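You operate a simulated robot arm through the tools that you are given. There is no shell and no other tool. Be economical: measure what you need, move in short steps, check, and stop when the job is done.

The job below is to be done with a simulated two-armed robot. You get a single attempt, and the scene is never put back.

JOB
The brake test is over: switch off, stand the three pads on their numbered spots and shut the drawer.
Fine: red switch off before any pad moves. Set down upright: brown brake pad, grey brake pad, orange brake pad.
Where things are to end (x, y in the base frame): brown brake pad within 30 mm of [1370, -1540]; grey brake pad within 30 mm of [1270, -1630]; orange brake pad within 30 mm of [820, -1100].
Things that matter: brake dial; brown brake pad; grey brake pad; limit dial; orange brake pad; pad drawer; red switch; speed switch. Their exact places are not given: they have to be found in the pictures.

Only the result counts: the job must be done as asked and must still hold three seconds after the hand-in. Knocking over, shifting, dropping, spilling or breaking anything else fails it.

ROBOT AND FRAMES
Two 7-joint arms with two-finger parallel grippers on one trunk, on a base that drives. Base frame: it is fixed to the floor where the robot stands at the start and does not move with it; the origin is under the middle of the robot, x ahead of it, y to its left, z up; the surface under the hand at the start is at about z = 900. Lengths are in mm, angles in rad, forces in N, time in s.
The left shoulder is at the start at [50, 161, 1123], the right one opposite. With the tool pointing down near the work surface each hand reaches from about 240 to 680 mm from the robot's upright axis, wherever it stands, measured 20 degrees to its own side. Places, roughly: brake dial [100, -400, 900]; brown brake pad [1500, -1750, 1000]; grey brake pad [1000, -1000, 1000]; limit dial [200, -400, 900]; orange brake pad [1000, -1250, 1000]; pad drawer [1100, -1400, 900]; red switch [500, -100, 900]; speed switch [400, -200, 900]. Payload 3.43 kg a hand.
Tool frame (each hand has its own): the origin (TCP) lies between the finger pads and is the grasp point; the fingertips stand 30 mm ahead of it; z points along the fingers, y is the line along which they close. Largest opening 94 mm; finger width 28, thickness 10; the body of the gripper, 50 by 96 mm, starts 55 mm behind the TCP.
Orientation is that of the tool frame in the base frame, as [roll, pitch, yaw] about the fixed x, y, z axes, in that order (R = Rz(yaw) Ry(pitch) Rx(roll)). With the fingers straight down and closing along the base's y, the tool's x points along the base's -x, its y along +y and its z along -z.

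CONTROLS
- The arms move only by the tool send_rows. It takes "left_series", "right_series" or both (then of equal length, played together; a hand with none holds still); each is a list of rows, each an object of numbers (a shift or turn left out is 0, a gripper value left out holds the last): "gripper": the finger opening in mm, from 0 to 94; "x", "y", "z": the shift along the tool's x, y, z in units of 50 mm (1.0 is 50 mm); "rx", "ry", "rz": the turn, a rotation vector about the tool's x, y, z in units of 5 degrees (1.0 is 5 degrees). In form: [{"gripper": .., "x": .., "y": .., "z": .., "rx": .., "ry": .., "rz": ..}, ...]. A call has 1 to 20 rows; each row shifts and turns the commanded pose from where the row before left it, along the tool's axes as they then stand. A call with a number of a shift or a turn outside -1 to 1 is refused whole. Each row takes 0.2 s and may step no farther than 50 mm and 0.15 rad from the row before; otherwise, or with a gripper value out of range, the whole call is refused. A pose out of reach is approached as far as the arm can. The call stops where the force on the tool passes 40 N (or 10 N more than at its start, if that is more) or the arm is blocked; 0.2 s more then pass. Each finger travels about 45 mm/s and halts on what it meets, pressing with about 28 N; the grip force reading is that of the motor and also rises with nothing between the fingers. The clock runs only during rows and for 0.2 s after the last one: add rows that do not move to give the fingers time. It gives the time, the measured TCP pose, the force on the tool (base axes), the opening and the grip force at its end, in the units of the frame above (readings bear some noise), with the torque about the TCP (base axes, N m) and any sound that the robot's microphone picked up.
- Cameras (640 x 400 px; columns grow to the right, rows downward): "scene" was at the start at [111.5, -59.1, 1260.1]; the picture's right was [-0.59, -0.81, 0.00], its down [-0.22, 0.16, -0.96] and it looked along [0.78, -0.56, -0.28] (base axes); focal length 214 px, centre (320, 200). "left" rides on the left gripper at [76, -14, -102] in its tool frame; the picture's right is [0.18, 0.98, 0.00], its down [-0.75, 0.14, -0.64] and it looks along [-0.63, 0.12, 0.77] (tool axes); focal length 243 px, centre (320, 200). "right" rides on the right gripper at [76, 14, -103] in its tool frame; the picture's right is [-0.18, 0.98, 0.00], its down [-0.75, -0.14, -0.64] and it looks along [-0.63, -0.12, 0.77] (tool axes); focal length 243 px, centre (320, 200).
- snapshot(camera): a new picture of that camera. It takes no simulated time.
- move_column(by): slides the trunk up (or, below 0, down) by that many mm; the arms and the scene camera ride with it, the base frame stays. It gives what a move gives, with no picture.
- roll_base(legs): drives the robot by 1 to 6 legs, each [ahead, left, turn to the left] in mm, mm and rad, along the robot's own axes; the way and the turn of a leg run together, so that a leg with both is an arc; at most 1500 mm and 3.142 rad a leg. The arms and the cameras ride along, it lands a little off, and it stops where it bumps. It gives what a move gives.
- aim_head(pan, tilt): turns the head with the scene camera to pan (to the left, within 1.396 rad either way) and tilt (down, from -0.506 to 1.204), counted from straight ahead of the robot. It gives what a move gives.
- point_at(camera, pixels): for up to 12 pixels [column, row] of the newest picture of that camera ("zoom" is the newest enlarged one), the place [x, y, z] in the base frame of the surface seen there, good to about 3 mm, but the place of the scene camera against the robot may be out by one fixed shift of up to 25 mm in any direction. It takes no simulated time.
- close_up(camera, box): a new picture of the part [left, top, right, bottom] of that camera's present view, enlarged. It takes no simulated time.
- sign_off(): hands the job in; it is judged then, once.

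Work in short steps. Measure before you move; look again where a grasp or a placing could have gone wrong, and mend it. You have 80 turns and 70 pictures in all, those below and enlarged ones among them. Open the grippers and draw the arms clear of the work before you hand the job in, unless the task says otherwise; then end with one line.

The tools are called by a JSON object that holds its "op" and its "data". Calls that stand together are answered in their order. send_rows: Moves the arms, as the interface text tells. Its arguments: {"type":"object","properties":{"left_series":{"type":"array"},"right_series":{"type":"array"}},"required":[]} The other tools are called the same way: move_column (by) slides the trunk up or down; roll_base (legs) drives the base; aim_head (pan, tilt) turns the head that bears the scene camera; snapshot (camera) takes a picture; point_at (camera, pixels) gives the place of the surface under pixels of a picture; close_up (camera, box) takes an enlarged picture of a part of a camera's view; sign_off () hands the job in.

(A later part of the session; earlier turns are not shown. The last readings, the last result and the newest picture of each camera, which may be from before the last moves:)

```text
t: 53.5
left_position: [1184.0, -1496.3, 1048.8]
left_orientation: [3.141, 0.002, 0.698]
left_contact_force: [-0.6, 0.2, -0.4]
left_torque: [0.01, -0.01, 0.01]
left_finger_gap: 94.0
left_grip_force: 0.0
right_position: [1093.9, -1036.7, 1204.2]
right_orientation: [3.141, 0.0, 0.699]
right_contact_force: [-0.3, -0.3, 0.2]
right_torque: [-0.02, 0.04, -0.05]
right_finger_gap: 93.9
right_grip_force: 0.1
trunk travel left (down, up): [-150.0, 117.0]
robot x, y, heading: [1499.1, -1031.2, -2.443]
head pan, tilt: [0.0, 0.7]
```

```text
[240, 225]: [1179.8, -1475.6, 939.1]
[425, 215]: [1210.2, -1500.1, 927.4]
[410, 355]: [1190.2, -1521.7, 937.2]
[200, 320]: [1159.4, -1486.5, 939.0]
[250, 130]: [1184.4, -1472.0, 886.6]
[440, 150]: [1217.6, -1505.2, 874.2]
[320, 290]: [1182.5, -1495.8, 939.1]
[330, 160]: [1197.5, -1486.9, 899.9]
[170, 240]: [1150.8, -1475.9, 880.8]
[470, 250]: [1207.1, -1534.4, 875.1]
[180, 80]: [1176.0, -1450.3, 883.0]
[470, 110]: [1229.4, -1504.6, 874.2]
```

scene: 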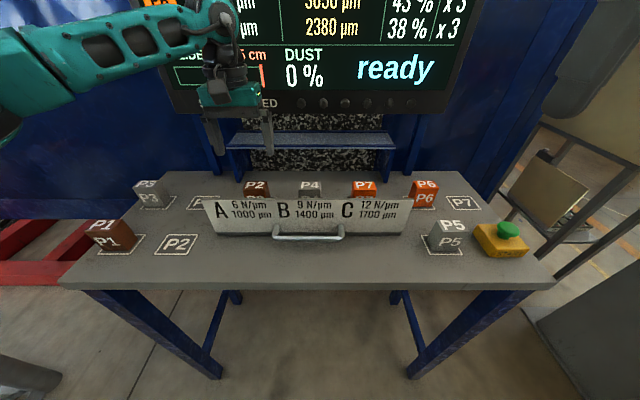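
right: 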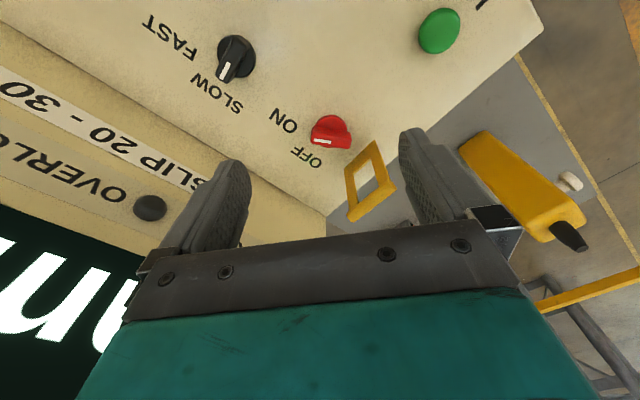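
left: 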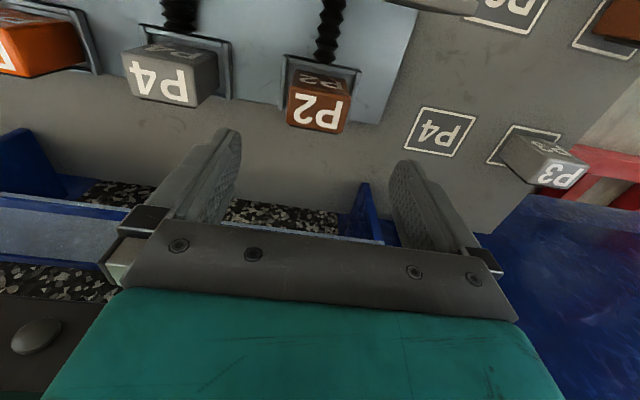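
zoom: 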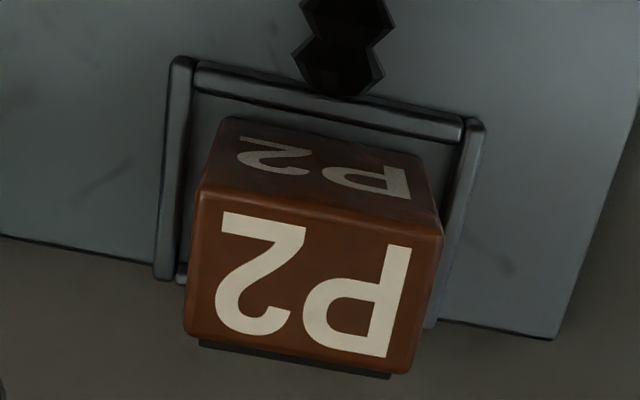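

The P2 pad's top centre is (1183,-1494), in line with the fingers. I descend to z≈922 and grip.

{"op": "send_rows", "data": {"left_series": [{"z": 0.8}, {"z": 0.8}, {"z": 0.6}, {"z": 0.33}, {"gripper": 30}, {}, {}, {}, {}, {}]}}

{"op": "snapshot", "data": {"camera": "left"}}

```text
t: 55.7
left_position: [1183.6, -1497.8, 923.4]
left_orientation: [-3.14, 0.0, 0.698]
left_contact_force: [-0.5, 0.0, 0.5]
left_torque: [0.01, 0.0, -0.02]
left_finger_gap: 58.2
left_grip_force: 28.0
right_position: [1094.0, -1037.7, 1205.5]
right_orientation: [3.141, 0.001, 0.699]
right_contact_force: [0.0, 0.5, 0.0]
right_torque: [-0.01, 0.0, 0.0]
right_finger_gap: 94.2
right_grip_force: 0.0
trunk travel left (down, up): [-150.0, 117.0]
robot x, y, heading: [1492.1, -1029.7, -2.448]
head pan, tilt: [0.0, 0.7]
```

```text
39 pictures are left
```

left: 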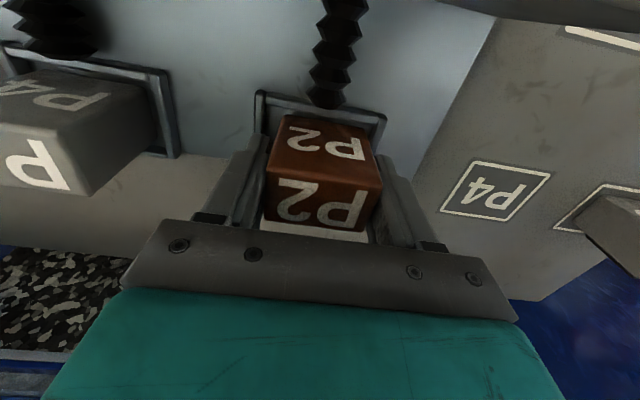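

Gripped at 58 mm with 28 N. I lift slowly, first 15 mm, then on up.

{"op": "send_rows", "data": {"left_series": [{"z": -0.15}, {"z": -0.15}, {"z": -0.6}, {"z": -0.8}, {"z": -0.8}, {}]}}

{"op": "snapshot", "data": {"camera": "scene"}}

```text
t: 57.1
left_position: [1178.8, -1498.1, 1047.3]
left_orientation: [-3.14, -0.001, 0.697]
left_contact_force: [-0.8, 0.3, -3.5]
left_torque: [0.0, 0.0, 0.01]
left_finger_gap: 58.2
left_grip_force: 28.1
right_position: [1093.7, -1036.8, 1204.7]
right_orientation: [3.14, 0.0, 0.699]
right_contact_force: [0.2, 0.1, 0.5]
right_torque: [0.02, 0.02, -0.01]
right_finger_gap: 94.2
right_grip_force: 0.0
trunk travel left (down, up): [-150.0, 117.0]
robot x, y, heading: [1496.6, -1032.5, -2.445]
head pan, tilt: [0.0, 0.7]
```

```text
38 pictures are left
```

scene: 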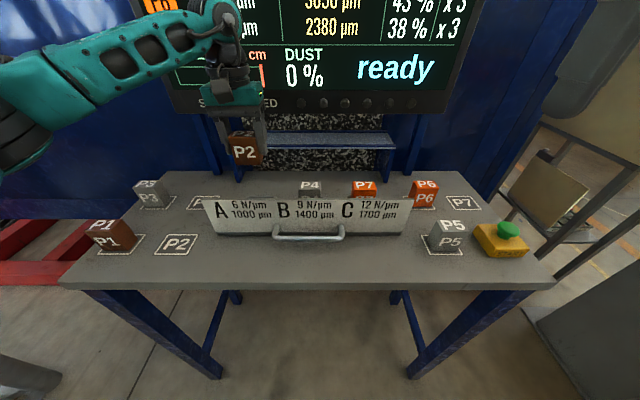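

P2 is lifted. I carry it over its spot and descend to about 8 mm above the table, then look.

{"op": "send_rows", "data": {"left_series": [{"x": 0.46, "y": 0.62}, {"x": 0.46, "y": 0.62}, {"x": 0.46, "y": 0.62}, {"x": 0.46, "y": 0.62}, {"x": 0.46, "y": 0.62}, {"z": 0.8}, {"z": 0.8}, {"z": 0.6}, {"z": 0.4}, {}]}}

{"op": "snapshot", "data": {"camera": "left"}}

{"op": "close_up", "data": {"camera": "scene", "box": [60, 150, 260, 275]}}

```text
t: 59.3
left_position: [1369.2, -1540.6, 915.3]
left_orientation: [-3.139, 0.0, 0.697]
left_contact_force: [0.1, -0.1, -2.9]
left_torque: [0.02, 0.02, 0.01]
left_finger_gap: 58.2
left_grip_force: 28.2
right_position: [1093.9, -1037.6, 1205.2]
right_orientation: [-3.139, -0.001, 0.696]
right_contact_force: [-0.3, -0.3, 0.5]
right_torque: [-0.01, 0.02, 0.0]
right_finger_gap: 94.1
right_grip_force: 0.1
trunk travel left (down, up): [-150.0, 117.0]
robot x, y, heading: [1493.3, -1031.7, -2.448]
head pan, tilt: [0.0, 0.7]
```

```text
37 pictures are left
```

left: 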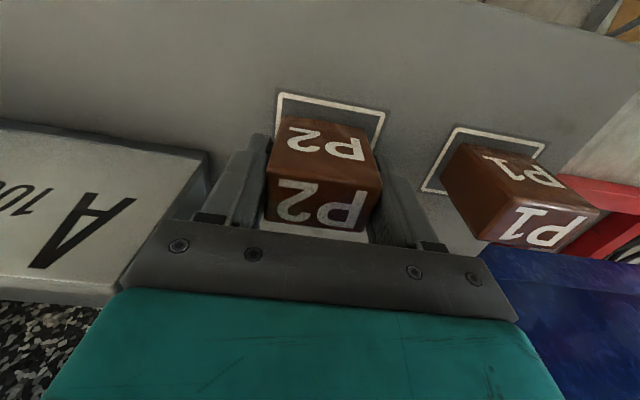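

```text
3.20 times, centred on (160, 212) of scene
```

zoom: 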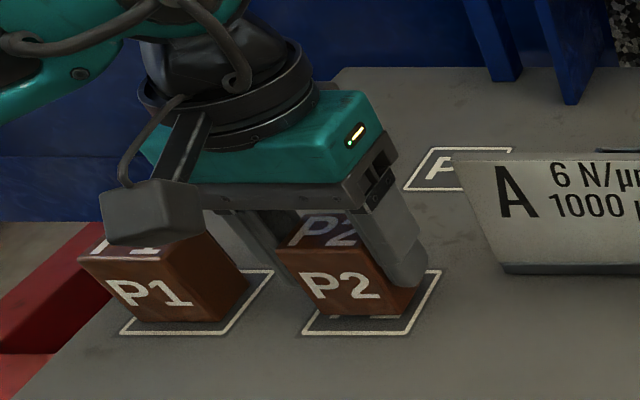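

P2 hovers right over its spot. I lower it in small rows until it touches.

{"op": "send_rows", "data": {"left_series": [{"z": 0.06}, {"z": 0.06}, {"z": 0.04}, {}]}}

```text
t: 60.3
left_position: [1370.3, -1540.2, 908.7]
left_orientation: [3.141, 0.004, 0.7]
left_contact_force: [2.2, -2.6, 7.7]
left_torque: [0.02, -0.3, -0.07]
left_finger_gap: 57.9
left_grip_force: 27.6
right_position: [1095.0, -1036.2, 1204.7]
right_orientation: [3.14, 0.001, 0.697]
right_contact_force: [0.3, 0.0, -0.3]
right_torque: [0.01, -0.02, 0.02]
right_finger_gap: 93.8
right_grip_force: 0.1
trunk travel left (down, up): [-150.0, 117.0]
robot x, y, heading: [1498.5, -1032.4, -2.446]
head pan, tilt: [0.0, 0.7]
```

Contact at 7.7 N: it stands. I release, rise, and move over the P4 pad in the drawer (≈1101,-1400).

{"op": "send_rows", "data": {"left_series": [{"gripper": 78}, {}, {}, {"z": -0.3}, {"z": -0.8}, {"z": -0.9}, {"z": -0.8}, {"x": -0.33, "y": -0.8, "gripper": 94}, {"x": -0.33, "y": -0.8}, {"x": -0.33, "y": -0.8}, {"x": -0.33, "y": -0.8}, {"x": -0.33, "y": -0.8}, {"x": -0.33, "y": -0.8}, {"x": -0.33, "y": -0.8}, {}]}}

{"op": "snapshot", "data": {"camera": "left"}}

{"op": "snapshot", "data": {"camera": "scene"}}

```text
t: 63.5
left_position: [1099.7, -1405.8, 1049.5]
left_orientation: [-3.139, 0.003, 0.698]
left_contact_force: [0.3, 0.2, -0.2]
left_torque: [-0.03, -0.02, -0.02]
left_finger_gap: 93.8
left_grip_force: 0.0
right_position: [1094.2, -1036.1, 1204.4]
right_orientation: [3.14, 0.0, 0.697]
right_contact_force: [-1.6, 0.9, 0.5]
right_torque: [0.0, -0.01, 0.02]
right_finger_gap: 94.1
right_grip_force: 0.0
trunk travel left (down, up): [-150.0, 117.0]
robot x, y, heading: [1494.3, -1031.4, -2.446]
head pan, tilt: [0.0, 0.7]
```

```text
35 pictures are left
```

left: 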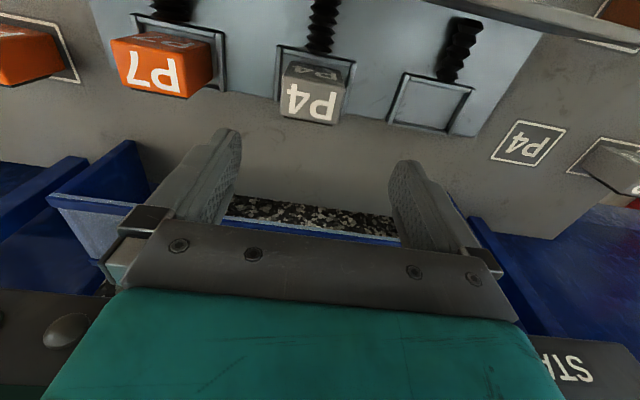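

```text
34 pictures are left
```

scene: 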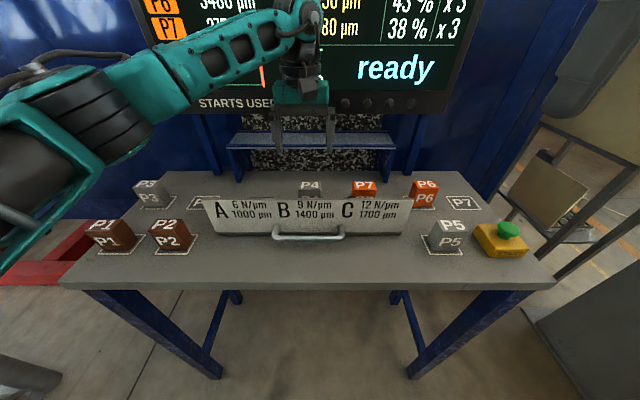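

P2 stands on its spot. I measure the P4 pad's top at (310,104).

{"op": "close_up", "data": {"camera": "left", "box": [240, 40, 400, 140]}}

{"op": "point_at", "data": {"camera": "zoom", "pixels": [[170, 200], [400, 215], [380, 320], [170, 290], [280, 240], [290, 260]]}}

```text
4.00 times, centred on (320, 90) of left
```

zoom: 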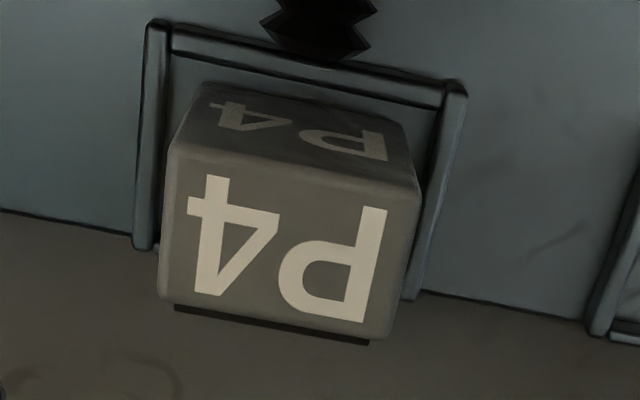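

```text
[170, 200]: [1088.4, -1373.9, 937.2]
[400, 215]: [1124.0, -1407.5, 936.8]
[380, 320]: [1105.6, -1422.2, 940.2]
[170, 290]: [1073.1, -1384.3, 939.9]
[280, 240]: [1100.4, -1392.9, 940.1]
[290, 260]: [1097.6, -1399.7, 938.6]
```

The pad's centre is ≈(1098,-1397); I shift 5 mm sideways, descend, grip and lift a little.

{"op": "send_rows", "data": {"left_series": [{"y": -0.1, "x": 0.03}, {"z": 0.8}, {"z": 0.8}, {"z": 0.6}, {"z": 0.36}, {"gripper": 30}, {}, {}, {}, {}, {}, {"z": -0.15}, {"z": -0.15}, {"z": -0.6}, {"z": -0.8}, {"z": -0.9}, {}]}}

{"op": "snapshot", "data": {"camera": "scene"}}

{"op": "snapshot", "data": {"camera": "left"}}

```text
t: 67.1
left_position: [1100.9, -1396.5, 1049.2]
left_orientation: [-3.138, 0.002, 0.698]
left_contact_force: [-0.2, 0.0, -3.1]
left_torque: [0.02, -0.03, 0.0]
left_finger_gap: 58.2
left_grip_force: 27.7
right_position: [1093.5, -1036.4, 1205.1]
right_orientation: [-3.141, 0.0, 0.696]
right_contact_force: [-0.3, 0.2, -0.4]
right_torque: [-0.03, 0.03, -0.04]
right_finger_gap: 94.1
right_grip_force: 0.0
trunk travel left (down, up): [-150.0, 117.0]
robot x, y, heading: [1495.9, -1028.8, -2.443]
head pan, tilt: [0.0, 0.7]
```

```text
32 pictures are left
```

scene: 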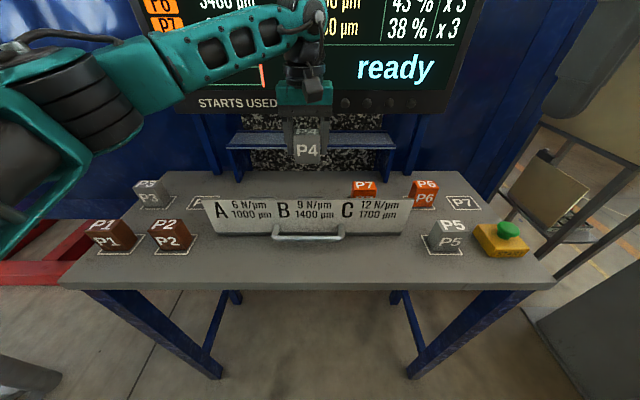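

```text
31 pictures are left
```

left: 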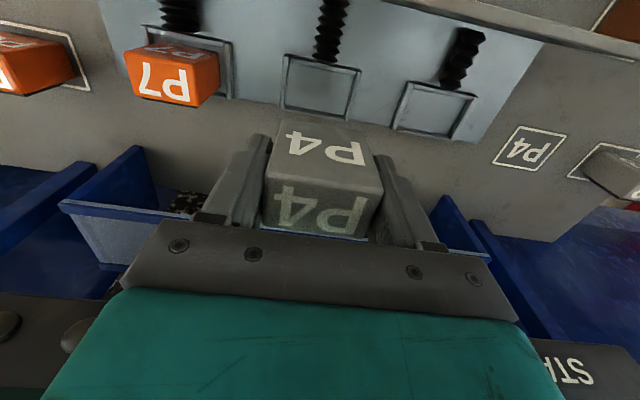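

P4 is held. I carry it sideways over its spot and descend to just above the table.

{"op": "send_rows", "data": {"left_series": [{"x": -0.07, "y": 0.82}, {"x": -0.07, "y": 0.82}, {"x": -0.07, "y": 0.82}, {"x": -0.07, "y": 0.82}, {"x": -0.07, "y": 0.82}, {"x": -0.07, "y": 0.84}, {"y": 0.84}, {"z": 0.7}, {"z": 0.7}, {"z": 0.7}, {"z": 0.56}, {}]}}

{"op": "snapshot", "data": {"camera": "left"}}

{"op": "close_up", "data": {"camera": "scene", "box": [60, 130, 260, 255]}}

```text
t: 69.7
left_position: [1270.6, -1632.8, 916.1]
left_orientation: [-3.139, -0.001, 0.699]
left_contact_force: [0.8, 0.1, -2.4]
left_torque: [0.05, 0.04, 0.0]
left_finger_gap: 58.4
left_grip_force: 28.3
right_position: [1094.1, -1036.9, 1203.7]
right_orientation: [-3.141, 0.0, 0.696]
right_contact_force: [0.3, 0.3, 0.2]
right_torque: [0.01, 0.01, -0.02]
right_finger_gap: 93.9
right_grip_force: 0.0
trunk travel left (down, up): [-150.0, 117.0]
robot x, y, heading: [1498.2, -1033.9, -2.442]
head pan, tilt: [0.0, 0.7]
```

```text
30 pictures are left
```

left: 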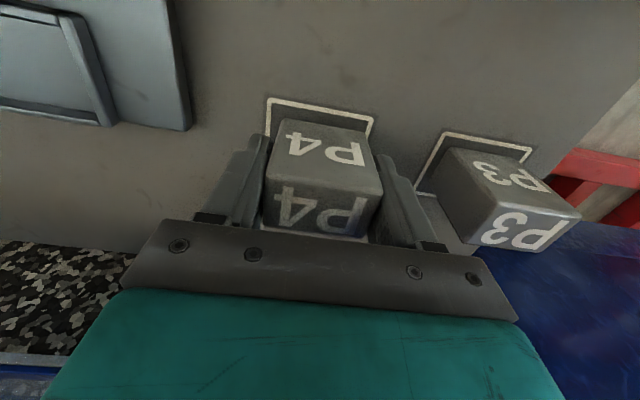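

```text
3.20 times, centred on (160, 192) of scene
```

zoom: 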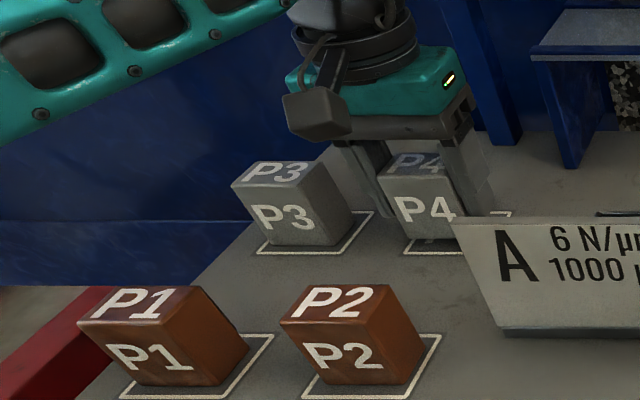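

P4 is over its spot. I lower it to contact.

{"op": "send_rows", "data": {"left_series": [{"z": 0.06, "y": -0.04}, {"z": 0.06}, {"z": 0.04}, {}]}}

```text
t: 70.7
left_position: [1269.1, -1631.9, 908.6]
left_orientation: [-3.14, 0.002, 0.698]
left_contact_force: [-1.0, -0.4, -2.3]
left_torque: [-0.01, 0.03, 0.01]
left_finger_gap: 58.0
left_grip_force: 27.9
right_position: [1094.6, -1036.7, 1203.6]
right_orientation: [-3.14, -0.001, 0.697]
right_contact_force: [0.7, 0.2, 0.7]
right_torque: [0.04, 0.02, 0.01]
right_finger_gap: 94.0
right_grip_force: 0.0
trunk travel left (down, up): [-150.0, 117.0]
robot x, y, heading: [1495.6, -1033.3, -2.441]
head pan, tilt: [0.0, 0.7]
```

No contact yet; a few millimetres more.

{"op": "send_rows", "data": {"left_series": [{"z": 0.04}, {"z": 0.02}, {}]}}

```text
t: 71.5
left_position: [1268.8, -1630.3, 905.5]
left_orientation: [-3.139, 0.001, 0.697]
left_contact_force: [0.1, 0.8, -3.6]
left_torque: [0.0, 0.03, -0.02]
left_finger_gap: 58.3
left_grip_force: 27.4
right_position: [1094.3, -1037.2, 1204.2]
right_orientation: [3.141, 0.001, 0.696]
right_contact_force: [0.2, -0.2, -0.8]
right_torque: [0.03, 0.0, 0.01]
right_finger_gap: 93.7
right_grip_force: 0.2
trunk travel left (down, up): [-150.0, 117.0]
robot x, y, heading: [1493.8, -1030.0, -2.445]
head pan, tilt: [0.0, 0.7]
```

{"op": "send_rows", "data": {"left_series": [{"z": 0.03}, {"z": 0.03}, {}]}}

```text
t: 72.3
left_position: [1268.9, -1631.3, 905.6]
left_orientation: [-3.14, 0.006, 0.7]
left_contact_force: [-0.7, -4.9, 11.1]
left_torque: [-0.14, -0.23, -0.03]
left_finger_gap: 58.4
left_grip_force: 28.0
right_position: [1094.7, -1037.0, 1205.6]
right_orientation: [-3.141, 0.001, 0.696]
right_contact_force: [0.1, 0.3, 0.0]
right_torque: [-0.01, 0.04, 0.01]
right_finger_gap: 93.8
right_grip_force: 0.1
trunk travel left (down, up): [-150.0, 117.0]
robot x, y, heading: [1495.6, -1032.6, -2.446]
head pan, tilt: [0.0, 0.7]
```

P4 touches (11 N). I release, rise and draw the left hand back towards the robot.

{"op": "send_rows", "data": {"left_series": [{"gripper": 78}, {}, {}, {"z": -0.3}, {"z": -0.8}, {"z": -0.9}, {"z": -0.8}, {"x": 0.8, "y": -0.2}, {"x": 0.9, "y": -0.2, "z": -0.3}, {"x": 0.9, "y": -0.2, "z": -0.3}, {"x": 0.9, "y": -0.2, "z": -0.3}, {"x": 0.9, "y": -0.2, "z": -0.3}, {"x": 0.8, "y": -0.2, "z": -0.5}, {"z": -0.8}, {"z": -0.8}]}}

{"op": "snapshot", "data": {"camera": "scene"}}

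{"op": "point_at", "data": {"camera": "scene", "pixels": [[150, 250], [178, 228], [200, 200], [600, 320], [580, 250], [540, 330], [560, 180], [545, 282], [460, 203], [363, 188], [630, 390], [500, 240]]}}

```text
t: 75.5
left_position: [1434.2, -1415.6, 1206.8]
left_orientation: [-3.141, -0.003, 0.699]
left_contact_force: [0.4, -0.5, 0.4]
left_torque: [-0.01, 0.0, 0.01]
left_finger_gap: 78.2
left_grip_force: 0.0
right_position: [1093.5, -1036.5, 1203.8]
right_orientation: [3.141, 0.001, 0.696]
right_contact_force: [-0.6, 0.6, -0.5]
right_torque: [0.04, -0.03, 0.01]
right_finger_gap: 94.2
right_grip_force: 0.1
trunk travel left (down, up): [-150.0, 117.0]
robot x, y, heading: [1495.8, -1032.0, -2.441]
head pan, tilt: [0.0, 0.7]
```

```text
28 pictures are left
```

scene: 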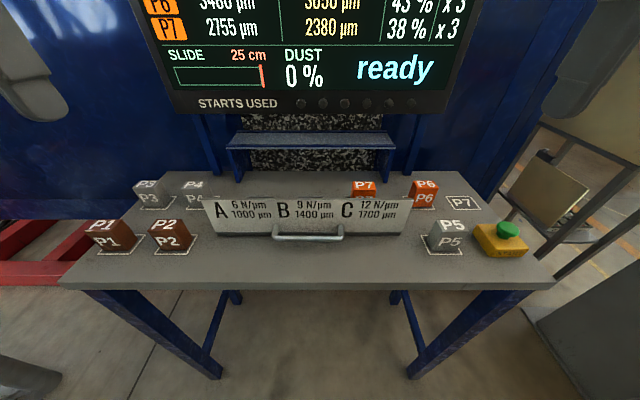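

```text
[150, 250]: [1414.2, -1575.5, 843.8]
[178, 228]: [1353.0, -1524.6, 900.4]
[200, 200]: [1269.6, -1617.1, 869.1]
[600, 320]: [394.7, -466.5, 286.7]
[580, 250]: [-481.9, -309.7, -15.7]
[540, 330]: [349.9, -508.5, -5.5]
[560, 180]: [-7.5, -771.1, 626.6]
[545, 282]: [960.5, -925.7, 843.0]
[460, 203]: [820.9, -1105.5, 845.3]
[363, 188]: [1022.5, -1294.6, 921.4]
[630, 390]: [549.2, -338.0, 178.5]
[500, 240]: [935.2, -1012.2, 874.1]
```

P2 and P4 stand on their spots. The space to the right is free (console back is >1 m away), so I shift the base 110 mm right for the P7 pad.

{"op": "roll_base", "data": {"legs": [[0, -110, 0]]}}

```text
t: 77.2
left_position: [1360.8, -1332.7, 1207.8]
left_orientation: [-3.14, 0.001, 0.7]
left_contact_force: [0.4, 0.4, 0.3]
left_torque: [0.02, 0.01, 0.01]
left_finger_gap: 78.0
left_grip_force: 0.1
right_position: [1022.2, -951.6, 1205.0]
right_orientation: [-3.141, 0.0, 0.698]
right_contact_force: [0.2, -0.3, 0.5]
right_torque: [-0.02, 0.01, -0.01]
right_finger_gap: 93.9
right_grip_force: 0.0
trunk travel left (down, up): [-150.0, 117.0]
robot x, y, heading: [1425.2, -944.8, -2.445]
head pan, tilt: [0.0, 0.7]
```

I move the right hand over the P7 pad (≈1018,-1300) at z≈1050 and look.

{"op": "send_rows", "data": {"right_series": [{"x": -0.57, "y": 0.66}, {"x": -0.57, "y": 0.66}, {"x": -0.57, "y": 0.66}, {"x": -0.57, "y": 0.66}, {"x": -0.57, "y": 0.66}, {"x": -0.57, "y": 0.66}, {"x": -0.57, "y": 0.66}, {"x": -0.55, "y": 0.66}, {"z": 0.8}, {"z": 0.8}, {"z": 0.8}, {"z": 0.7}, {}]}}

{"op": "snapshot", "data": {"camera": "right"}}

{"op": "snapshot", "data": {"camera": "scene"}}

```text
t: 80.0
left_position: [1362.4, -1333.6, 1207.1]
left_orientation: [-3.141, 0.001, 0.7]
left_contact_force: [-0.6, -0.3, 1.1]
left_torque: [0.0, 0.01, 0.0]
left_finger_gap: 78.0
left_grip_force: 0.1
right_position: [995.2, -1106.0, 1025.0]
right_orientation: [-3.141, 0.002, 0.699]
right_contact_force: [-0.1, -0.1, 0.4]
right_torque: [0.0, 0.05, 0.01]
right_finger_gap: 93.8
right_grip_force: 0.1
right hand out of reach, approached as far as the arm can: row 4, 5, 6, 7, 8
trunk travel left (down, up): [-150.0, 117.0]
robot x, y, heading: [1421.3, -942.8, -2.439]
head pan, tilt: [0.0, 0.7]
```

```text
27 pictures are left
```

right: 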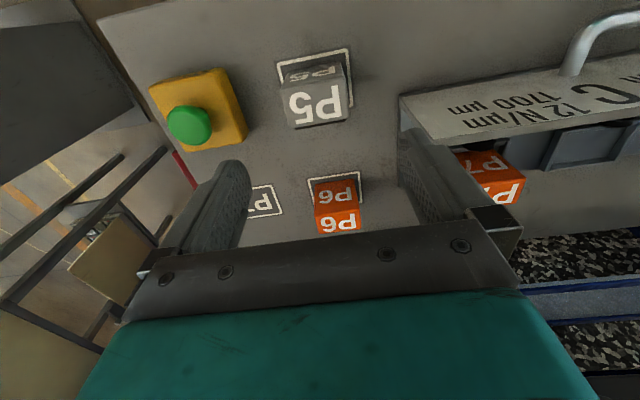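

```text
26 pictures are left
```

scene: 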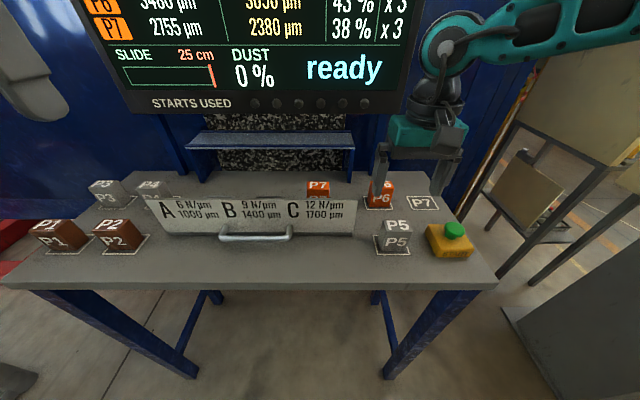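

The arm couldn't go straight there at that height; it stands at (995,-1106,1025), touching nothing. I try from here, raising a little and moving in part.

{"op": "send_rows", "data": {"right_series": [{"z": -0.5}, {"y": 0.5, "x": -0.3}, {"y": 0.5, "x": -0.3}, {}]}}

```text
t: 81.0
left_position: [1361.9, -1332.9, 1207.7]
left_orientation: [-3.138, 0.003, 0.699]
left_contact_force: [0.6, 0.7, 0.0]
left_torque: [-0.02, -0.02, -0.03]
left_finger_gap: 77.9
left_grip_force: 0.1
right_position: [1002.2, -1137.8, 1050.2]
right_orientation: [3.141, 0.002, 0.697]
right_contact_force: [-0.8, -0.3, 1.1]
right_torque: [-0.01, -0.01, 0.0]
right_finger_gap: 94.1
right_grip_force: 0.0
right hand out of reach, approached as far as the arm can: row 3
trunk travel left (down, up): [-150.0, 117.0]
robot x, y, heading: [1425.6, -947.9, -2.443]
head pan, tilt: [0.0, 0.7]
```

The right arm cannot cross inward further. I'll use the left hand instead (it managed the similar P4 place): draw the right hand back, then bring the left over P7.

{"op": "send_rows", "data": {"right_series": [{"z": -0.7}, {"z": -0.7}, {"x": 0.5, "y": -0.6, "z": -0.3}, {"x": 0.5, "y": -0.6, "z": -0.3}, {"x": 0.5, "y": -0.6, "z": -0.3}, {"x": 0.5, "y": -0.6, "z": -0.3}, {"x": 0.5, "y": -0.3}, {}, {}]}}

{"op": "send_rows", "data": {"left_series": [{"z": 0.8, "gripper": 94}, {"z": 0.8}, {"z": 0.8}, {"z": 0.5}, {"x": -0.61, "y": -0.61}, {"x": -0.61, "y": -0.61}, {"x": -0.61, "y": -0.61}, {"x": -0.61, "y": -0.61}, {"x": -0.61, "y": -0.61}, {"x": -0.61, "y": -0.61}, {"x": -0.61, "y": -0.61}, {"x": -0.57, "y": -0.61}, {}]}}

{"op": "snapshot", "data": {"camera": "left"}}

```text
t: 83.0
left_position: [1361.7, -1332.1, 1208.6]
left_orientation: [-3.14, 0.0, 0.7]
left_contact_force: [-0.6, -0.2, 0.1]
left_torque: [0.02, -0.02, 0.02]
left_finger_gap: 77.8
left_grip_force: 0.0
right_position: [1003.5, -946.2, 1167.4]
right_orientation: [3.14, 0.0, 0.699]
right_contact_force: [-0.6, -0.6, 0.9]
right_torque: [-0.01, -0.01, -0.02]
right_finger_gap: 93.8
right_grip_force: 0.0
right hand out of reach, approached as far as the arm can: row 1, 2
trunk travel left (down, up): [-150.0, 117.0]
robot x, y, heading: [1430.4, -945.9, -2.441]
head pan, tilt: [0.0, 0.7]
```

```text
t: 85.8
left_position: [1021.2, -1301.3, 1060.5]
left_orientation: [-3.14, 0.001, 0.698]
left_contact_force: [-0.9, -0.7, 0.1]
left_torque: [0.03, 0.01, -0.02]
left_finger_gap: 94.2
left_grip_force: 0.0
right_position: [1002.4, -947.3, 1167.1]
right_orientation: [3.141, -0.001, 0.697]
right_contact_force: [1.0, 0.8, 0.2]
right_torque: [-0.01, -0.02, 0.02]
right_finger_gap: 94.1
right_grip_force: 0.0
trunk travel left (down, up): [-150.0, 117.0]
robot x, y, heading: [1423.6, -947.6, -2.445]
head pan, tilt: [0.0, 0.7]
```

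```text
25 pictures are left
```

left: 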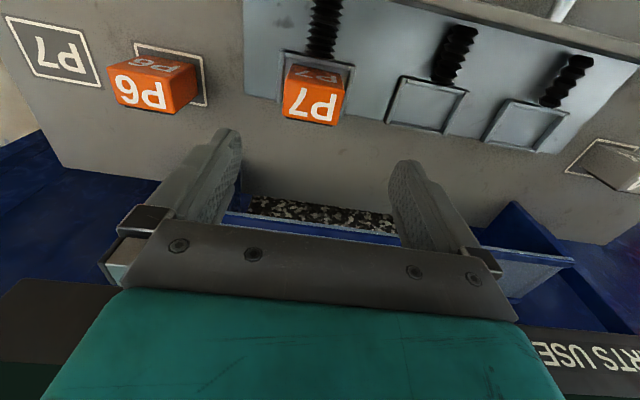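

The left hand is there with the P7 pad at (313,103). I measure its top.

{"op": "point_at", "data": {"camera": "left", "pixels": [[312, 104], [288, 90], [342, 98], [334, 122], [286, 115], [58, 52]]}}

```text
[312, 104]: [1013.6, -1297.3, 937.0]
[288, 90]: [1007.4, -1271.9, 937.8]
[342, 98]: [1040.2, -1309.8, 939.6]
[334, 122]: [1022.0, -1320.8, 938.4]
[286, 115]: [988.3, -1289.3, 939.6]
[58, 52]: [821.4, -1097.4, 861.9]
```

Pad centre ≈ (1014,-1298); I correct 5 mm, descend, grip and lift.

{"op": "send_rows", "data": {"left_series": [{"y": -0.1, "x": -0.06}, {"z": 0.8}, {"z": 0.8}, {"z": 0.7}, {"z": 0.46}, {"gripper": 30}, {}, {}, {}, {}, {}, {"z": -0.15}, {"z": -0.15}, {"z": -0.6}, {"z": -0.8}, {"z": -0.8}, {}]}}

{"op": "snapshot", "data": {"camera": "scene"}}

```text
t: 89.4
left_position: [1013.0, -1297.7, 1050.8]
left_orientation: [-3.14, 0.002, 0.698]
left_contact_force: [0.1, -0.8, -2.9]
left_torque: [0.02, -0.02, -0.02]
left_finger_gap: 58.1
left_grip_force: 28.2
right_position: [1003.0, -947.2, 1166.4]
right_orientation: [3.141, 0.0, 0.698]
right_contact_force: [-0.1, 0.5, 0.6]
right_torque: [0.01, -0.02, 0.02]
right_finger_gap: 94.0
right_grip_force: 0.0
trunk travel left (down, up): [-150.0, 117.0]
robot x, y, heading: [1423.9, -945.0, -2.442]
head pan, tilt: [0.0, 0.7]
```

```text
24 pictures are left
```

scene: 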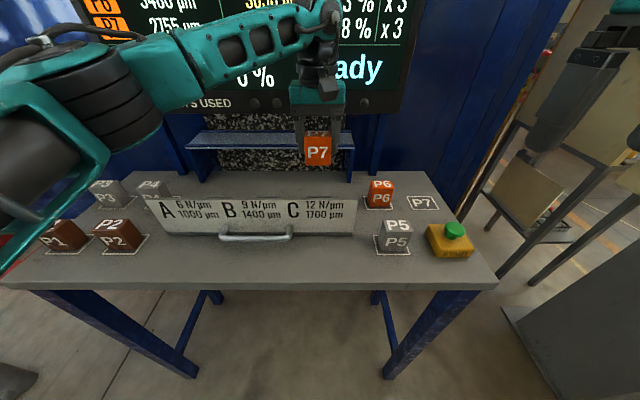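

P7 is held. I pull it back 150 mm from the monitor and drive the base 280 mm right.

{"op": "send_rows", "data": {"left_series": [{"x": 0.75, "z": -0.2}, {"x": 0.75, "z": -0.2}, {"x": 0.75, "z": -0.2}, {"x": 0.75, "z": -0.2}, {}]}}

{"op": "roll_base", "data": {"legs": [[0, -280, 0]]}}

{"op": "snapshot", "data": {"camera": "left"}}

```text
t: 90.6
left_position: [1128.4, -1199.1, 1089.5]
left_orientation: [-3.14, 0.0, 0.7]
left_contact_force: [0.1, 1.3, -2.4]
left_torque: [0.04, 0.02, -0.02]
left_finger_gap: 58.2
left_grip_force: 28.3
right_position: [1003.1, -947.1, 1166.0]
right_orientation: [-3.14, -0.001, 0.698]
right_contact_force: [0.5, -0.7, -0.3]
right_torque: [-0.01, -0.01, -0.01]
right_finger_gap: 94.0
right_grip_force: 0.0
trunk travel left (down, up): [-150.0, 117.0]
robot x, y, heading: [1427.3, -947.7, -2.446]
head pan, tilt: [0.0, 0.7]
```

```text
t: 93.6
left_position: [948.3, -981.8, 1091.5]
left_orientation: [-3.138, 0.0, 0.701]
left_contact_force: [0.1, -1.0, -1.8]
left_torque: [-0.04, -0.01, -0.01]
left_finger_gap: 58.0
left_grip_force: 27.5
right_position: [821.7, -731.1, 1166.5]
right_orientation: [-3.14, 0.0, 0.697]
right_contact_force: [0.0, -0.5, 0.4]
right_torque: [0.03, 0.03, 0.02]
right_finger_gap: 94.1
right_grip_force: 0.1
trunk travel left (down, up): [-150.0, 117.0]
robot x, y, heading: [1243.1, -731.8, -2.447]
head pan, tilt: [0.0, 0.7]
```

```text
23 pictures are left
```

left: 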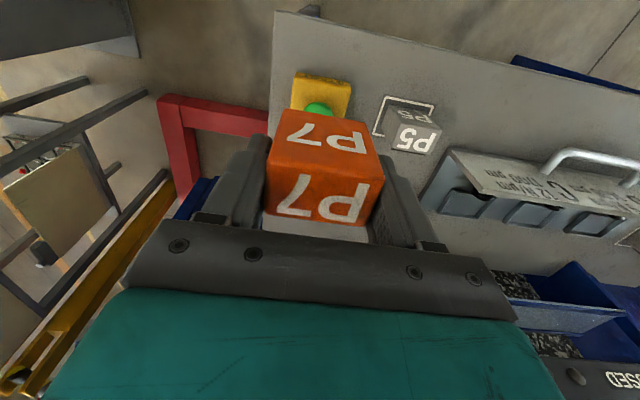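

P7 is still held. I move forward over its spot (≈820,-1099) and descend to just above.

{"op": "send_rows", "data": {"left_series": [{"x": -0.86, "y": 0.03}, {"x": -0.86, "y": 0.04}, {"x": -0.86, "y": 0.04}, {"x": -0.86, "y": 0.04}, {"z": 0.8}, {"z": 0.8}, {"z": 0.8}, {"z": 0.7}, {"z": 0.4}, {}]}}

{"op": "snapshot", "data": {"camera": "left"}}

{"op": "snapshot", "data": {"camera": "scene"}}

```text
t: 95.8
left_position: [821.8, -1101.3, 916.8]
left_orientation: [-3.14, 0.0, 0.699]
left_contact_force: [0.0, 0.1, -3.2]
left_torque: [-0.01, 0.0, -0.03]
left_finger_gap: 58.2
left_grip_force: 28.1
right_position: [822.4, -732.6, 1165.5]
right_orientation: [3.141, 0.0, 0.699]
right_contact_force: [-0.3, 0.3, 0.3]
right_torque: [0.01, -0.02, -0.02]
right_finger_gap: 94.0
right_grip_force: 0.0
trunk travel left (down, up): [-150.0, 117.0]
robot x, y, heading: [1241.5, -733.6, -2.44]
head pan, tilt: [0.0, 0.7]
```

```text
22 pictures are left
```

left: 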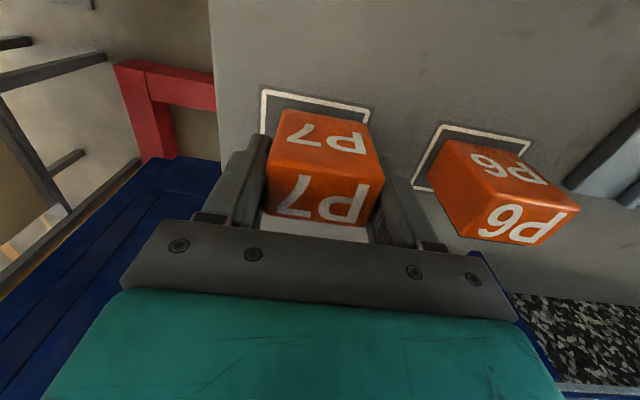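

```text
21 pictures are left
```

scene: 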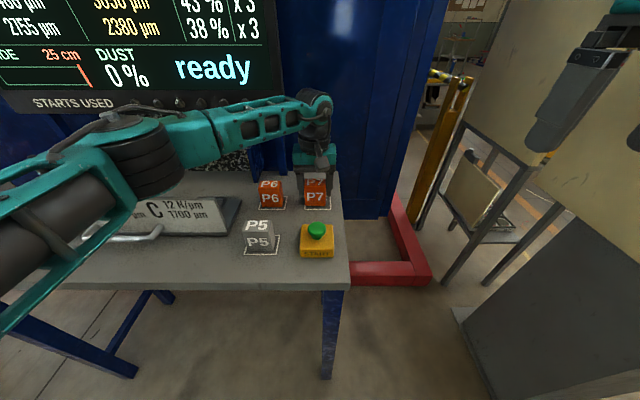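

P7 hovers over its spot. I lower it with a small shift of 4 mm.

{"op": "send_rows", "data": {"left_series": [{"z": 0.06, "y": -0.06, "x": 0.04}, {"z": 0.06}, {"z": 0.04}, {"z": 0.04}, {}]}}

```text
t: 97.0
left_position: [821.0, -1096.3, 908.4]
left_orientation: [-3.14, 0.006, 0.7]
left_contact_force: [2.1, -3.2, 20.9]
left_torque: [0.14, -0.35, -0.05]
left_finger_gap: 58.2
left_grip_force: 28.0
right_position: [822.9, -729.9, 1166.6]
right_orientation: [-3.141, 0.001, 0.698]
right_contact_force: [-0.1, -0.2, 0.3]
right_torque: [0.02, -0.02, 0.02]
right_finger_gap: 94.2
right_grip_force: 0.1
trunk travel left (down, up): [-150.0, 117.0]
robot x, y, heading: [1244.8, -729.8, -2.44]
head pan, tilt: [0.0, 0.7]
```

Firm contact. I ease up 1 mm, release, rise and draw back.

{"op": "send_rows", "data": {"left_series": [{"z": -0.03}, {"gripper": 78}, {}, {}, {"z": -0.3}, {"z": -0.8}, {"z": -0.9}, {"z": -0.8}, {"x": 0.8}, {"x": 0.9, "y": 0.2, "z": -0.3}, {"x": 0.9, "y": 0.3, "z": -0.3}, {"x": 0.9, "y": 0.3, "z": -0.3}, {"x": 0.9, "y": 0.4, "z": -0.3}]}}

{"op": "roll_base", "data": {"legs": [[0, 250, 0]]}}

{"op": "snapshot", "data": {"camera": "scene"}}

{"op": "snapshot", "data": {"camera": "left"}}

```text
refused: row 13 steps farther than a row can; nothing moved
```

```text
t: 98.8
left_position: [888.3, -1174.2, 908.6]
left_orientation: [-3.122, 0.006, 0.682]
left_contact_force: [0.0, 0.2, 0.5]
left_torque: [-0.04, -0.23, 0.03]
left_finger_gap: 58.2
left_grip_force: 28.4
right_position: [895.5, -818.4, 1165.7]
right_orientation: [3.142, 0.001, 0.697]
right_contact_force: [-1.0, 0.4, 0.1]
right_torque: [-0.04, 0.01, -0.01]
right_finger_gap: 93.8
right_grip_force: 0.0
trunk travel left (down, up): [-150.0, 117.0]
robot x, y, heading: [1318.7, -823.2, -2.445]
head pan, tilt: [0.0, 0.7]
stopped in leg 1: the force on the tool passed its limit at 51 N (the readings are from after the stop); the commanded pose is now the measured one
```

```text
20 pictures are left
```

scene: 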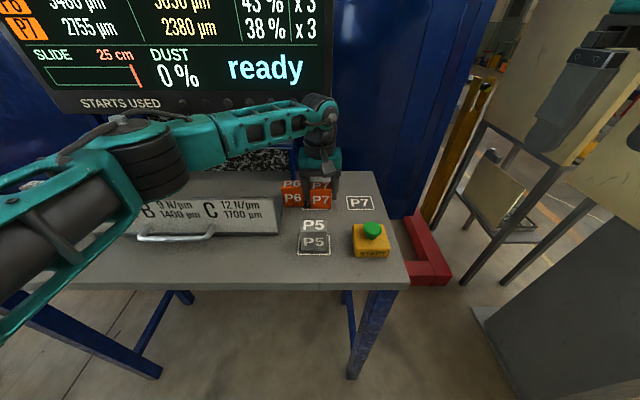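

```text
19 pictures are left
```

left: 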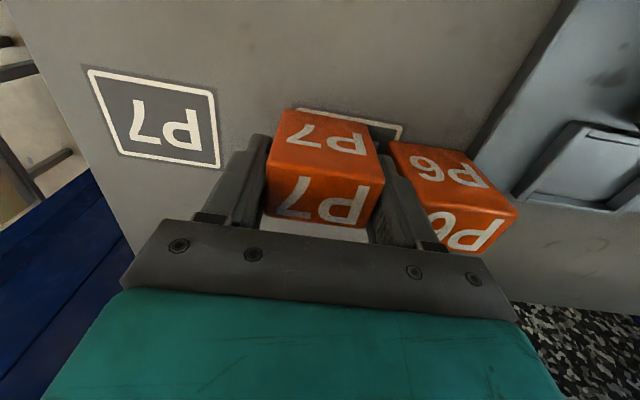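

I batched the drive with a refused arm call — my mistake: the base moved while P7 was still gripped, and the hand pushed P7 against P6. I undo it carefully: ease P7 away from P6, straighten the hand, and lift.

{"op": "send_rows", "data": {"left_series": [{"y": -0.1, "z": -0.04}, {"y": -0.2, "z": -0.1}, {"y": -0.4, "z": -0.1}, {"z": -0.6, "rx": -0.22, "rz": -0.18}, {"z": -0.8}, {"z": -0.8}, {"z": -0.5}, {}]}}

{"op": "snapshot", "data": {"camera": "left"}}

```text
t: 100.6
left_position: [867.4, -1147.9, 1055.6]
left_orientation: [-3.139, 0.005, 0.7]
left_contact_force: [0.3, -0.3, -3.2]
left_torque: [0.03, 0.01, -0.02]
left_finger_gap: 58.2
left_grip_force: 28.1
right_position: [894.8, -818.8, 1165.7]
right_orientation: [3.141, -0.001, 0.696]
right_contact_force: [-0.4, 0.4, 0.8]
right_torque: [0.0, -0.02, -0.01]
right_finger_gap: 93.9
right_grip_force: 0.0
trunk travel left (down, up): [-150.0, 117.0]
robot x, y, heading: [1315.2, -816.8, -2.441]
head pan, tilt: [0.0, 0.7]
```

```text
18 pictures are left
```

left: 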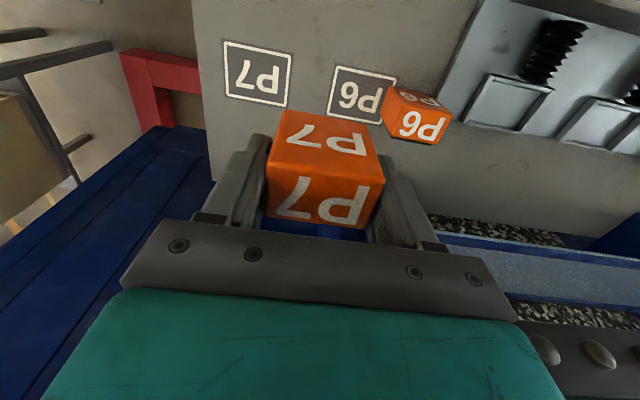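

P6 was pushed about 50 mm off its outline but stands upright. I measure both outlines and P6 so that I can put it back.

{"op": "close_up", "data": {"camera": "left", "box": [216, 30, 472, 190]}}

{"op": "point_at", "data": {"camera": "left", "pixels": [[225, 42], [291, 54], [286, 105], [226, 93], [337, 66], [395, 80], [381, 124], [328, 113], [396, 90], [448, 100], [440, 143], [389, 133]]}}

```text
2.50 times, centred on (344, 110) of left
```

zoom: 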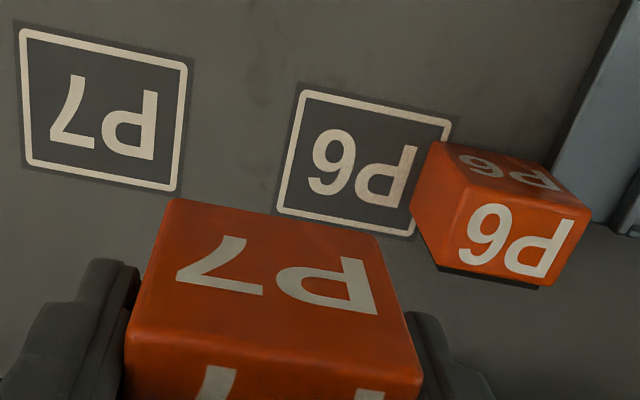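

```text
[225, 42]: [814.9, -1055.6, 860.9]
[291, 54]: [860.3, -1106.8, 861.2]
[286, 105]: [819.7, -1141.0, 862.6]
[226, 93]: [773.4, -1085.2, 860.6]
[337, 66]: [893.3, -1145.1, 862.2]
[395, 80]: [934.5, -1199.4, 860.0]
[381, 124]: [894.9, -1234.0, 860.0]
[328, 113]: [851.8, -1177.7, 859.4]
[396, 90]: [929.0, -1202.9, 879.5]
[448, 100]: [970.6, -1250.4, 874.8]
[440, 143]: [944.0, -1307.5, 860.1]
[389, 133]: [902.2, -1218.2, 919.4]
```

Outline centres: P7 ≈ (820,-1100), P6 ≈ (896,-1191). With P7 held high I drive 70 mm right so that it is over its spot; I do only that now.

{"op": "roll_base", "data": {"legs": [[0, -70, 0]]}}

```text
t: 101.9
left_position: [821.2, -1094.3, 1055.0]
left_orientation: [-3.141, 0.006, 0.701]
left_contact_force: [-0.2, 1.6, -3.0]
left_torque: [0.02, -0.01, -0.02]
left_finger_gap: 58.4
left_grip_force: 28.2
right_position: [849.0, -763.3, 1166.2]
right_orientation: [-3.141, -0.001, 0.696]
right_contact_force: [-0.3, -0.2, -0.4]
right_torque: [-0.02, -0.02, -0.01]
right_finger_gap: 94.0
right_grip_force: 0.2
trunk travel left (down, up): [-150.0, 117.0]
robot x, y, heading: [1270.3, -763.8, -2.445]
head pan, tilt: [0.0, 0.7]
```

I correct 5 mm and lower P7 to just above the table.

{"op": "send_rows", "data": {"left_series": [{"x": -0.08, "y": 0.06}, {"z": 0.8}, {"z": 0.8}, {"z": 0.7}, {"z": 0.4}, {"z": 0.06}, {}]}}

{"op": "snapshot", "data": {"camera": "left"}}

```text
t: 103.5
left_position: [819.0, -1098.6, 916.1]
left_orientation: [-3.14, 0.005, 0.699]
left_contact_force: [-0.2, 0.9, -2.5]
left_torque: [-0.02, -0.03, 0.0]
left_finger_gap: 58.3
left_grip_force: 28.0
right_position: [850.1, -764.6, 1166.3]
right_orientation: [3.141, 0.001, 0.695]
right_contact_force: [0.5, 0.2, 0.5]
right_torque: [0.01, 0.0, -0.05]
right_finger_gap: 94.1
right_grip_force: 0.0
trunk travel left (down, up): [-150.0, 117.0]
robot x, y, heading: [1274.3, -765.1, -2.447]
head pan, tilt: [0.0, 0.7]
```

```text
16 pictures are left
```

left: 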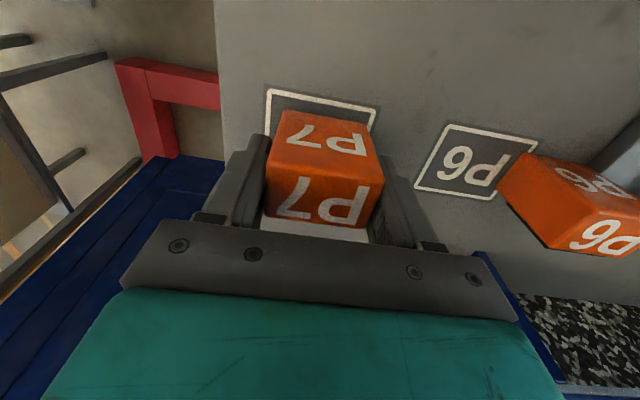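

P7 is centred over its outline. I lower to contact.

{"op": "send_rows", "data": {"left_series": [{"z": 0.06}, {"z": 0.05}, {"z": 0.04}, {}]}}

```text
t: 104.5
left_position: [819.6, -1099.8, 909.6]
left_orientation: [-3.14, 0.006, 0.699]
left_contact_force: [-0.1, -1.2, -1.9]
left_torque: [0.03, -0.02, -0.01]
left_finger_gap: 58.3
left_grip_force: 28.3
right_position: [850.1, -764.6, 1166.7]
right_orientation: [3.141, 0.0, 0.698]
right_contact_force: [-0.6, -0.6, 0.2]
right_torque: [0.0, -0.03, -0.01]
right_finger_gap: 94.0
right_grip_force: 0.1
trunk travel left (down, up): [-150.0, 117.0]
robot x, y, heading: [1275.3, -764.5, -2.442]
head pan, tilt: [0.0, 0.7]
```

{"op": "send_rows", "data": {"left_series": [{"z": 0.03}, {"z": 0.03}, {}]}}

```text
t: 105.3
left_position: [818.5, -1098.8, 909.0]
left_orientation: [-3.137, 0.01, 0.7]
left_contact_force: [-1.5, -1.9, 17.0]
left_torque: [0.01, -0.33, -0.03]
left_finger_gap: 58.3
left_grip_force: 28.4
right_position: [850.3, -763.8, 1166.4]
right_orientation: [3.141, 0.001, 0.694]
right_contact_force: [-0.1, -0.7, 0.9]
right_torque: [-0.02, 0.0, 0.01]
right_finger_gap: 93.8
right_grip_force: 0.2
trunk travel left (down, up): [-150.0, 117.0]
robot x, y, heading: [1271.3, -763.7, -2.449]
head pan, tilt: [0.0, 0.7]
```

Contact at 17 N. I ease, release, rise, and move over the displaced P6 for a look.

{"op": "send_rows", "data": {"left_series": [{"z": -0.02}, {"gripper": 78}, {}, {}, {"z": -0.3}, {"z": -0.8}, {"z": -0.9}, {"z": -0.9, "gripper": 94}, {"y": 0.8}, {"y": 0.8}, {"y": 0.8}, {"y": 0.8}, {}]}}

{"op": "close_up", "data": {"camera": "left", "box": [160, 0, 480, 200]}}

```text
t: 108.1
left_position: [921.0, -1223.8, 1054.8]
left_orientation: [-3.14, 0.006, 0.697]
left_contact_force: [-0.4, 0.4, 0.2]
left_torque: [0.0, 0.01, -0.05]
left_finger_gap: 93.9
left_grip_force: 0.1
right_position: [850.1, -763.8, 1166.5]
right_orientation: [3.141, 0.0, 0.696]
right_contact_force: [-0.5, 0.3, -0.3]
right_torque: [-0.01, -0.03, 0.0]
right_finger_gap: 94.0
right_grip_force: 0.1
trunk travel left (down, up): [-150.0, 117.0]
robot x, y, heading: [1272.3, -766.2, -2.447]
head pan, tilt: [0.0, 0.7]
```

```text
2.00 times, centred on (320, 100) of left
```

zoom: 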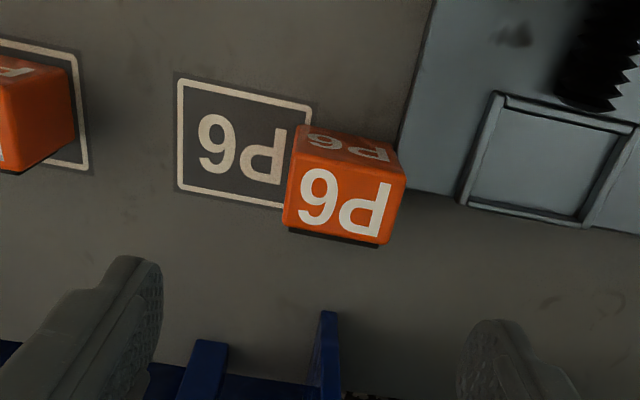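

P6 stands next to the drawer tray edge. I measure its top corners and the outline.

{"op": "point_at", "data": {"camera": "zoom", "pixels": [[302, 168], [398, 180], [380, 238], [290, 220], [340, 200], [178, 82], [312, 108], [288, 206], [180, 188], [410, 190], [430, 150], [345, 145]]}}

```text
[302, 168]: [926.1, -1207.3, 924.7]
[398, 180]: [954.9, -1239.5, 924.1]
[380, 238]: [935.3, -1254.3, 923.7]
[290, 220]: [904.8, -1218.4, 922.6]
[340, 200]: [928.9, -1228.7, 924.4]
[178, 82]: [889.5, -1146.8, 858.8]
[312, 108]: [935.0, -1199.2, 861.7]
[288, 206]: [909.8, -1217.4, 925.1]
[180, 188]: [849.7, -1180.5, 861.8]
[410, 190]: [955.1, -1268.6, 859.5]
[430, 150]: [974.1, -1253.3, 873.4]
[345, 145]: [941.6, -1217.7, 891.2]
```

P6's top centre is ≈(930,-1230), aligned with the hand. I grip it above the tray level and lift it.

{"op": "send_rows", "data": {"left_series": [{"x": 0.06, "y": 0.2}, {"z": 0.8}, {"z": 0.8}, {"z": 0.7}, {"z": 0.44}, {"gripper": 30}, {}, {}, {}, {}, {}, {"z": -0.2}, {"z": -0.5}, {"z": -0.5}, {"z": -0.3}, {"y": -0.5, "x": -0.02}, {"y": -0.55, "x": -0.02}, {}]}}

{"op": "snapshot", "data": {"camera": "left"}}

```text
t: 111.9
left_position: [895.7, -1190.3, 991.3]
left_orientation: [-3.14, 0.004, 0.7]
left_contact_force: [0.3, -1.0, -3.5]
left_torque: [-0.01, -0.03, 0.02]
left_finger_gap: 57.9
left_grip_force: 28.4
right_position: [851.1, -764.0, 1165.9]
right_orientation: [-3.141, 0.0, 0.696]
right_contact_force: [0.1, 0.4, -0.1]
right_torque: [-0.02, -0.03, -0.01]
right_finger_gap: 93.9
right_grip_force: 0.0
trunk travel left (down, up): [-150.0, 117.0]
robot x, y, heading: [1270.8, -766.9, -2.443]
head pan, tilt: [0.0, 0.7]
```

```text
14 pictures are left
```

left: 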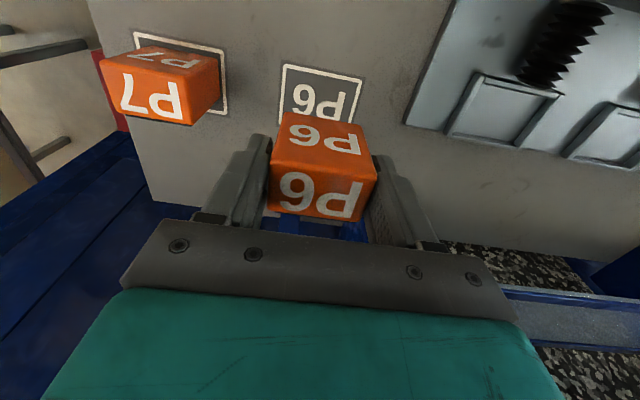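

P6 is held over its outline. I lower it to just above, then look.

{"op": "send_rows", "data": {"left_series": [{"z": 0.6}, {"z": 0.5}, {"z": 0.26}, {}]}}

{"op": "snapshot", "data": {"camera": "left"}}

```text
t: 112.9
left_position: [895.9, -1187.4, 922.2]
left_orientation: [-3.139, 0.004, 0.698]
left_contact_force: [-1.5, 0.0, -2.4]
left_torque: [0.01, -0.01, -0.01]
left_finger_gap: 58.5
left_grip_force: 28.3
right_position: [851.6, -765.1, 1166.3]
right_orientation: [-3.141, -0.001, 0.696]
right_contact_force: [0.1, 0.5, 0.3]
right_torque: [0.0, 0.01, 0.02]
right_finger_gap: 94.0
right_grip_force: 0.0
trunk travel left (down, up): [-150.0, 117.0]
robot x, y, heading: [1275.2, -763.1, -2.445]
head pan, tilt: [0.0, 0.7]
```

```text
13 pictures are left
```

left: 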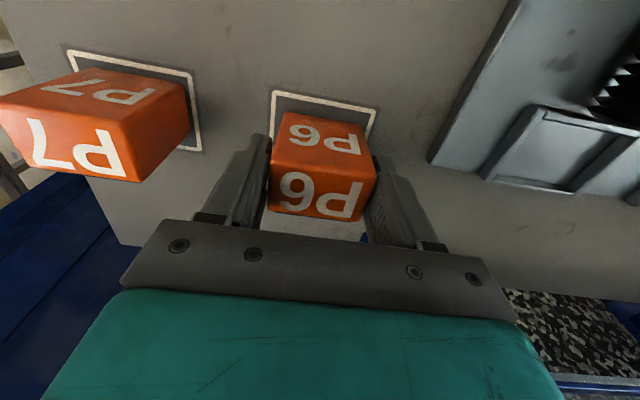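

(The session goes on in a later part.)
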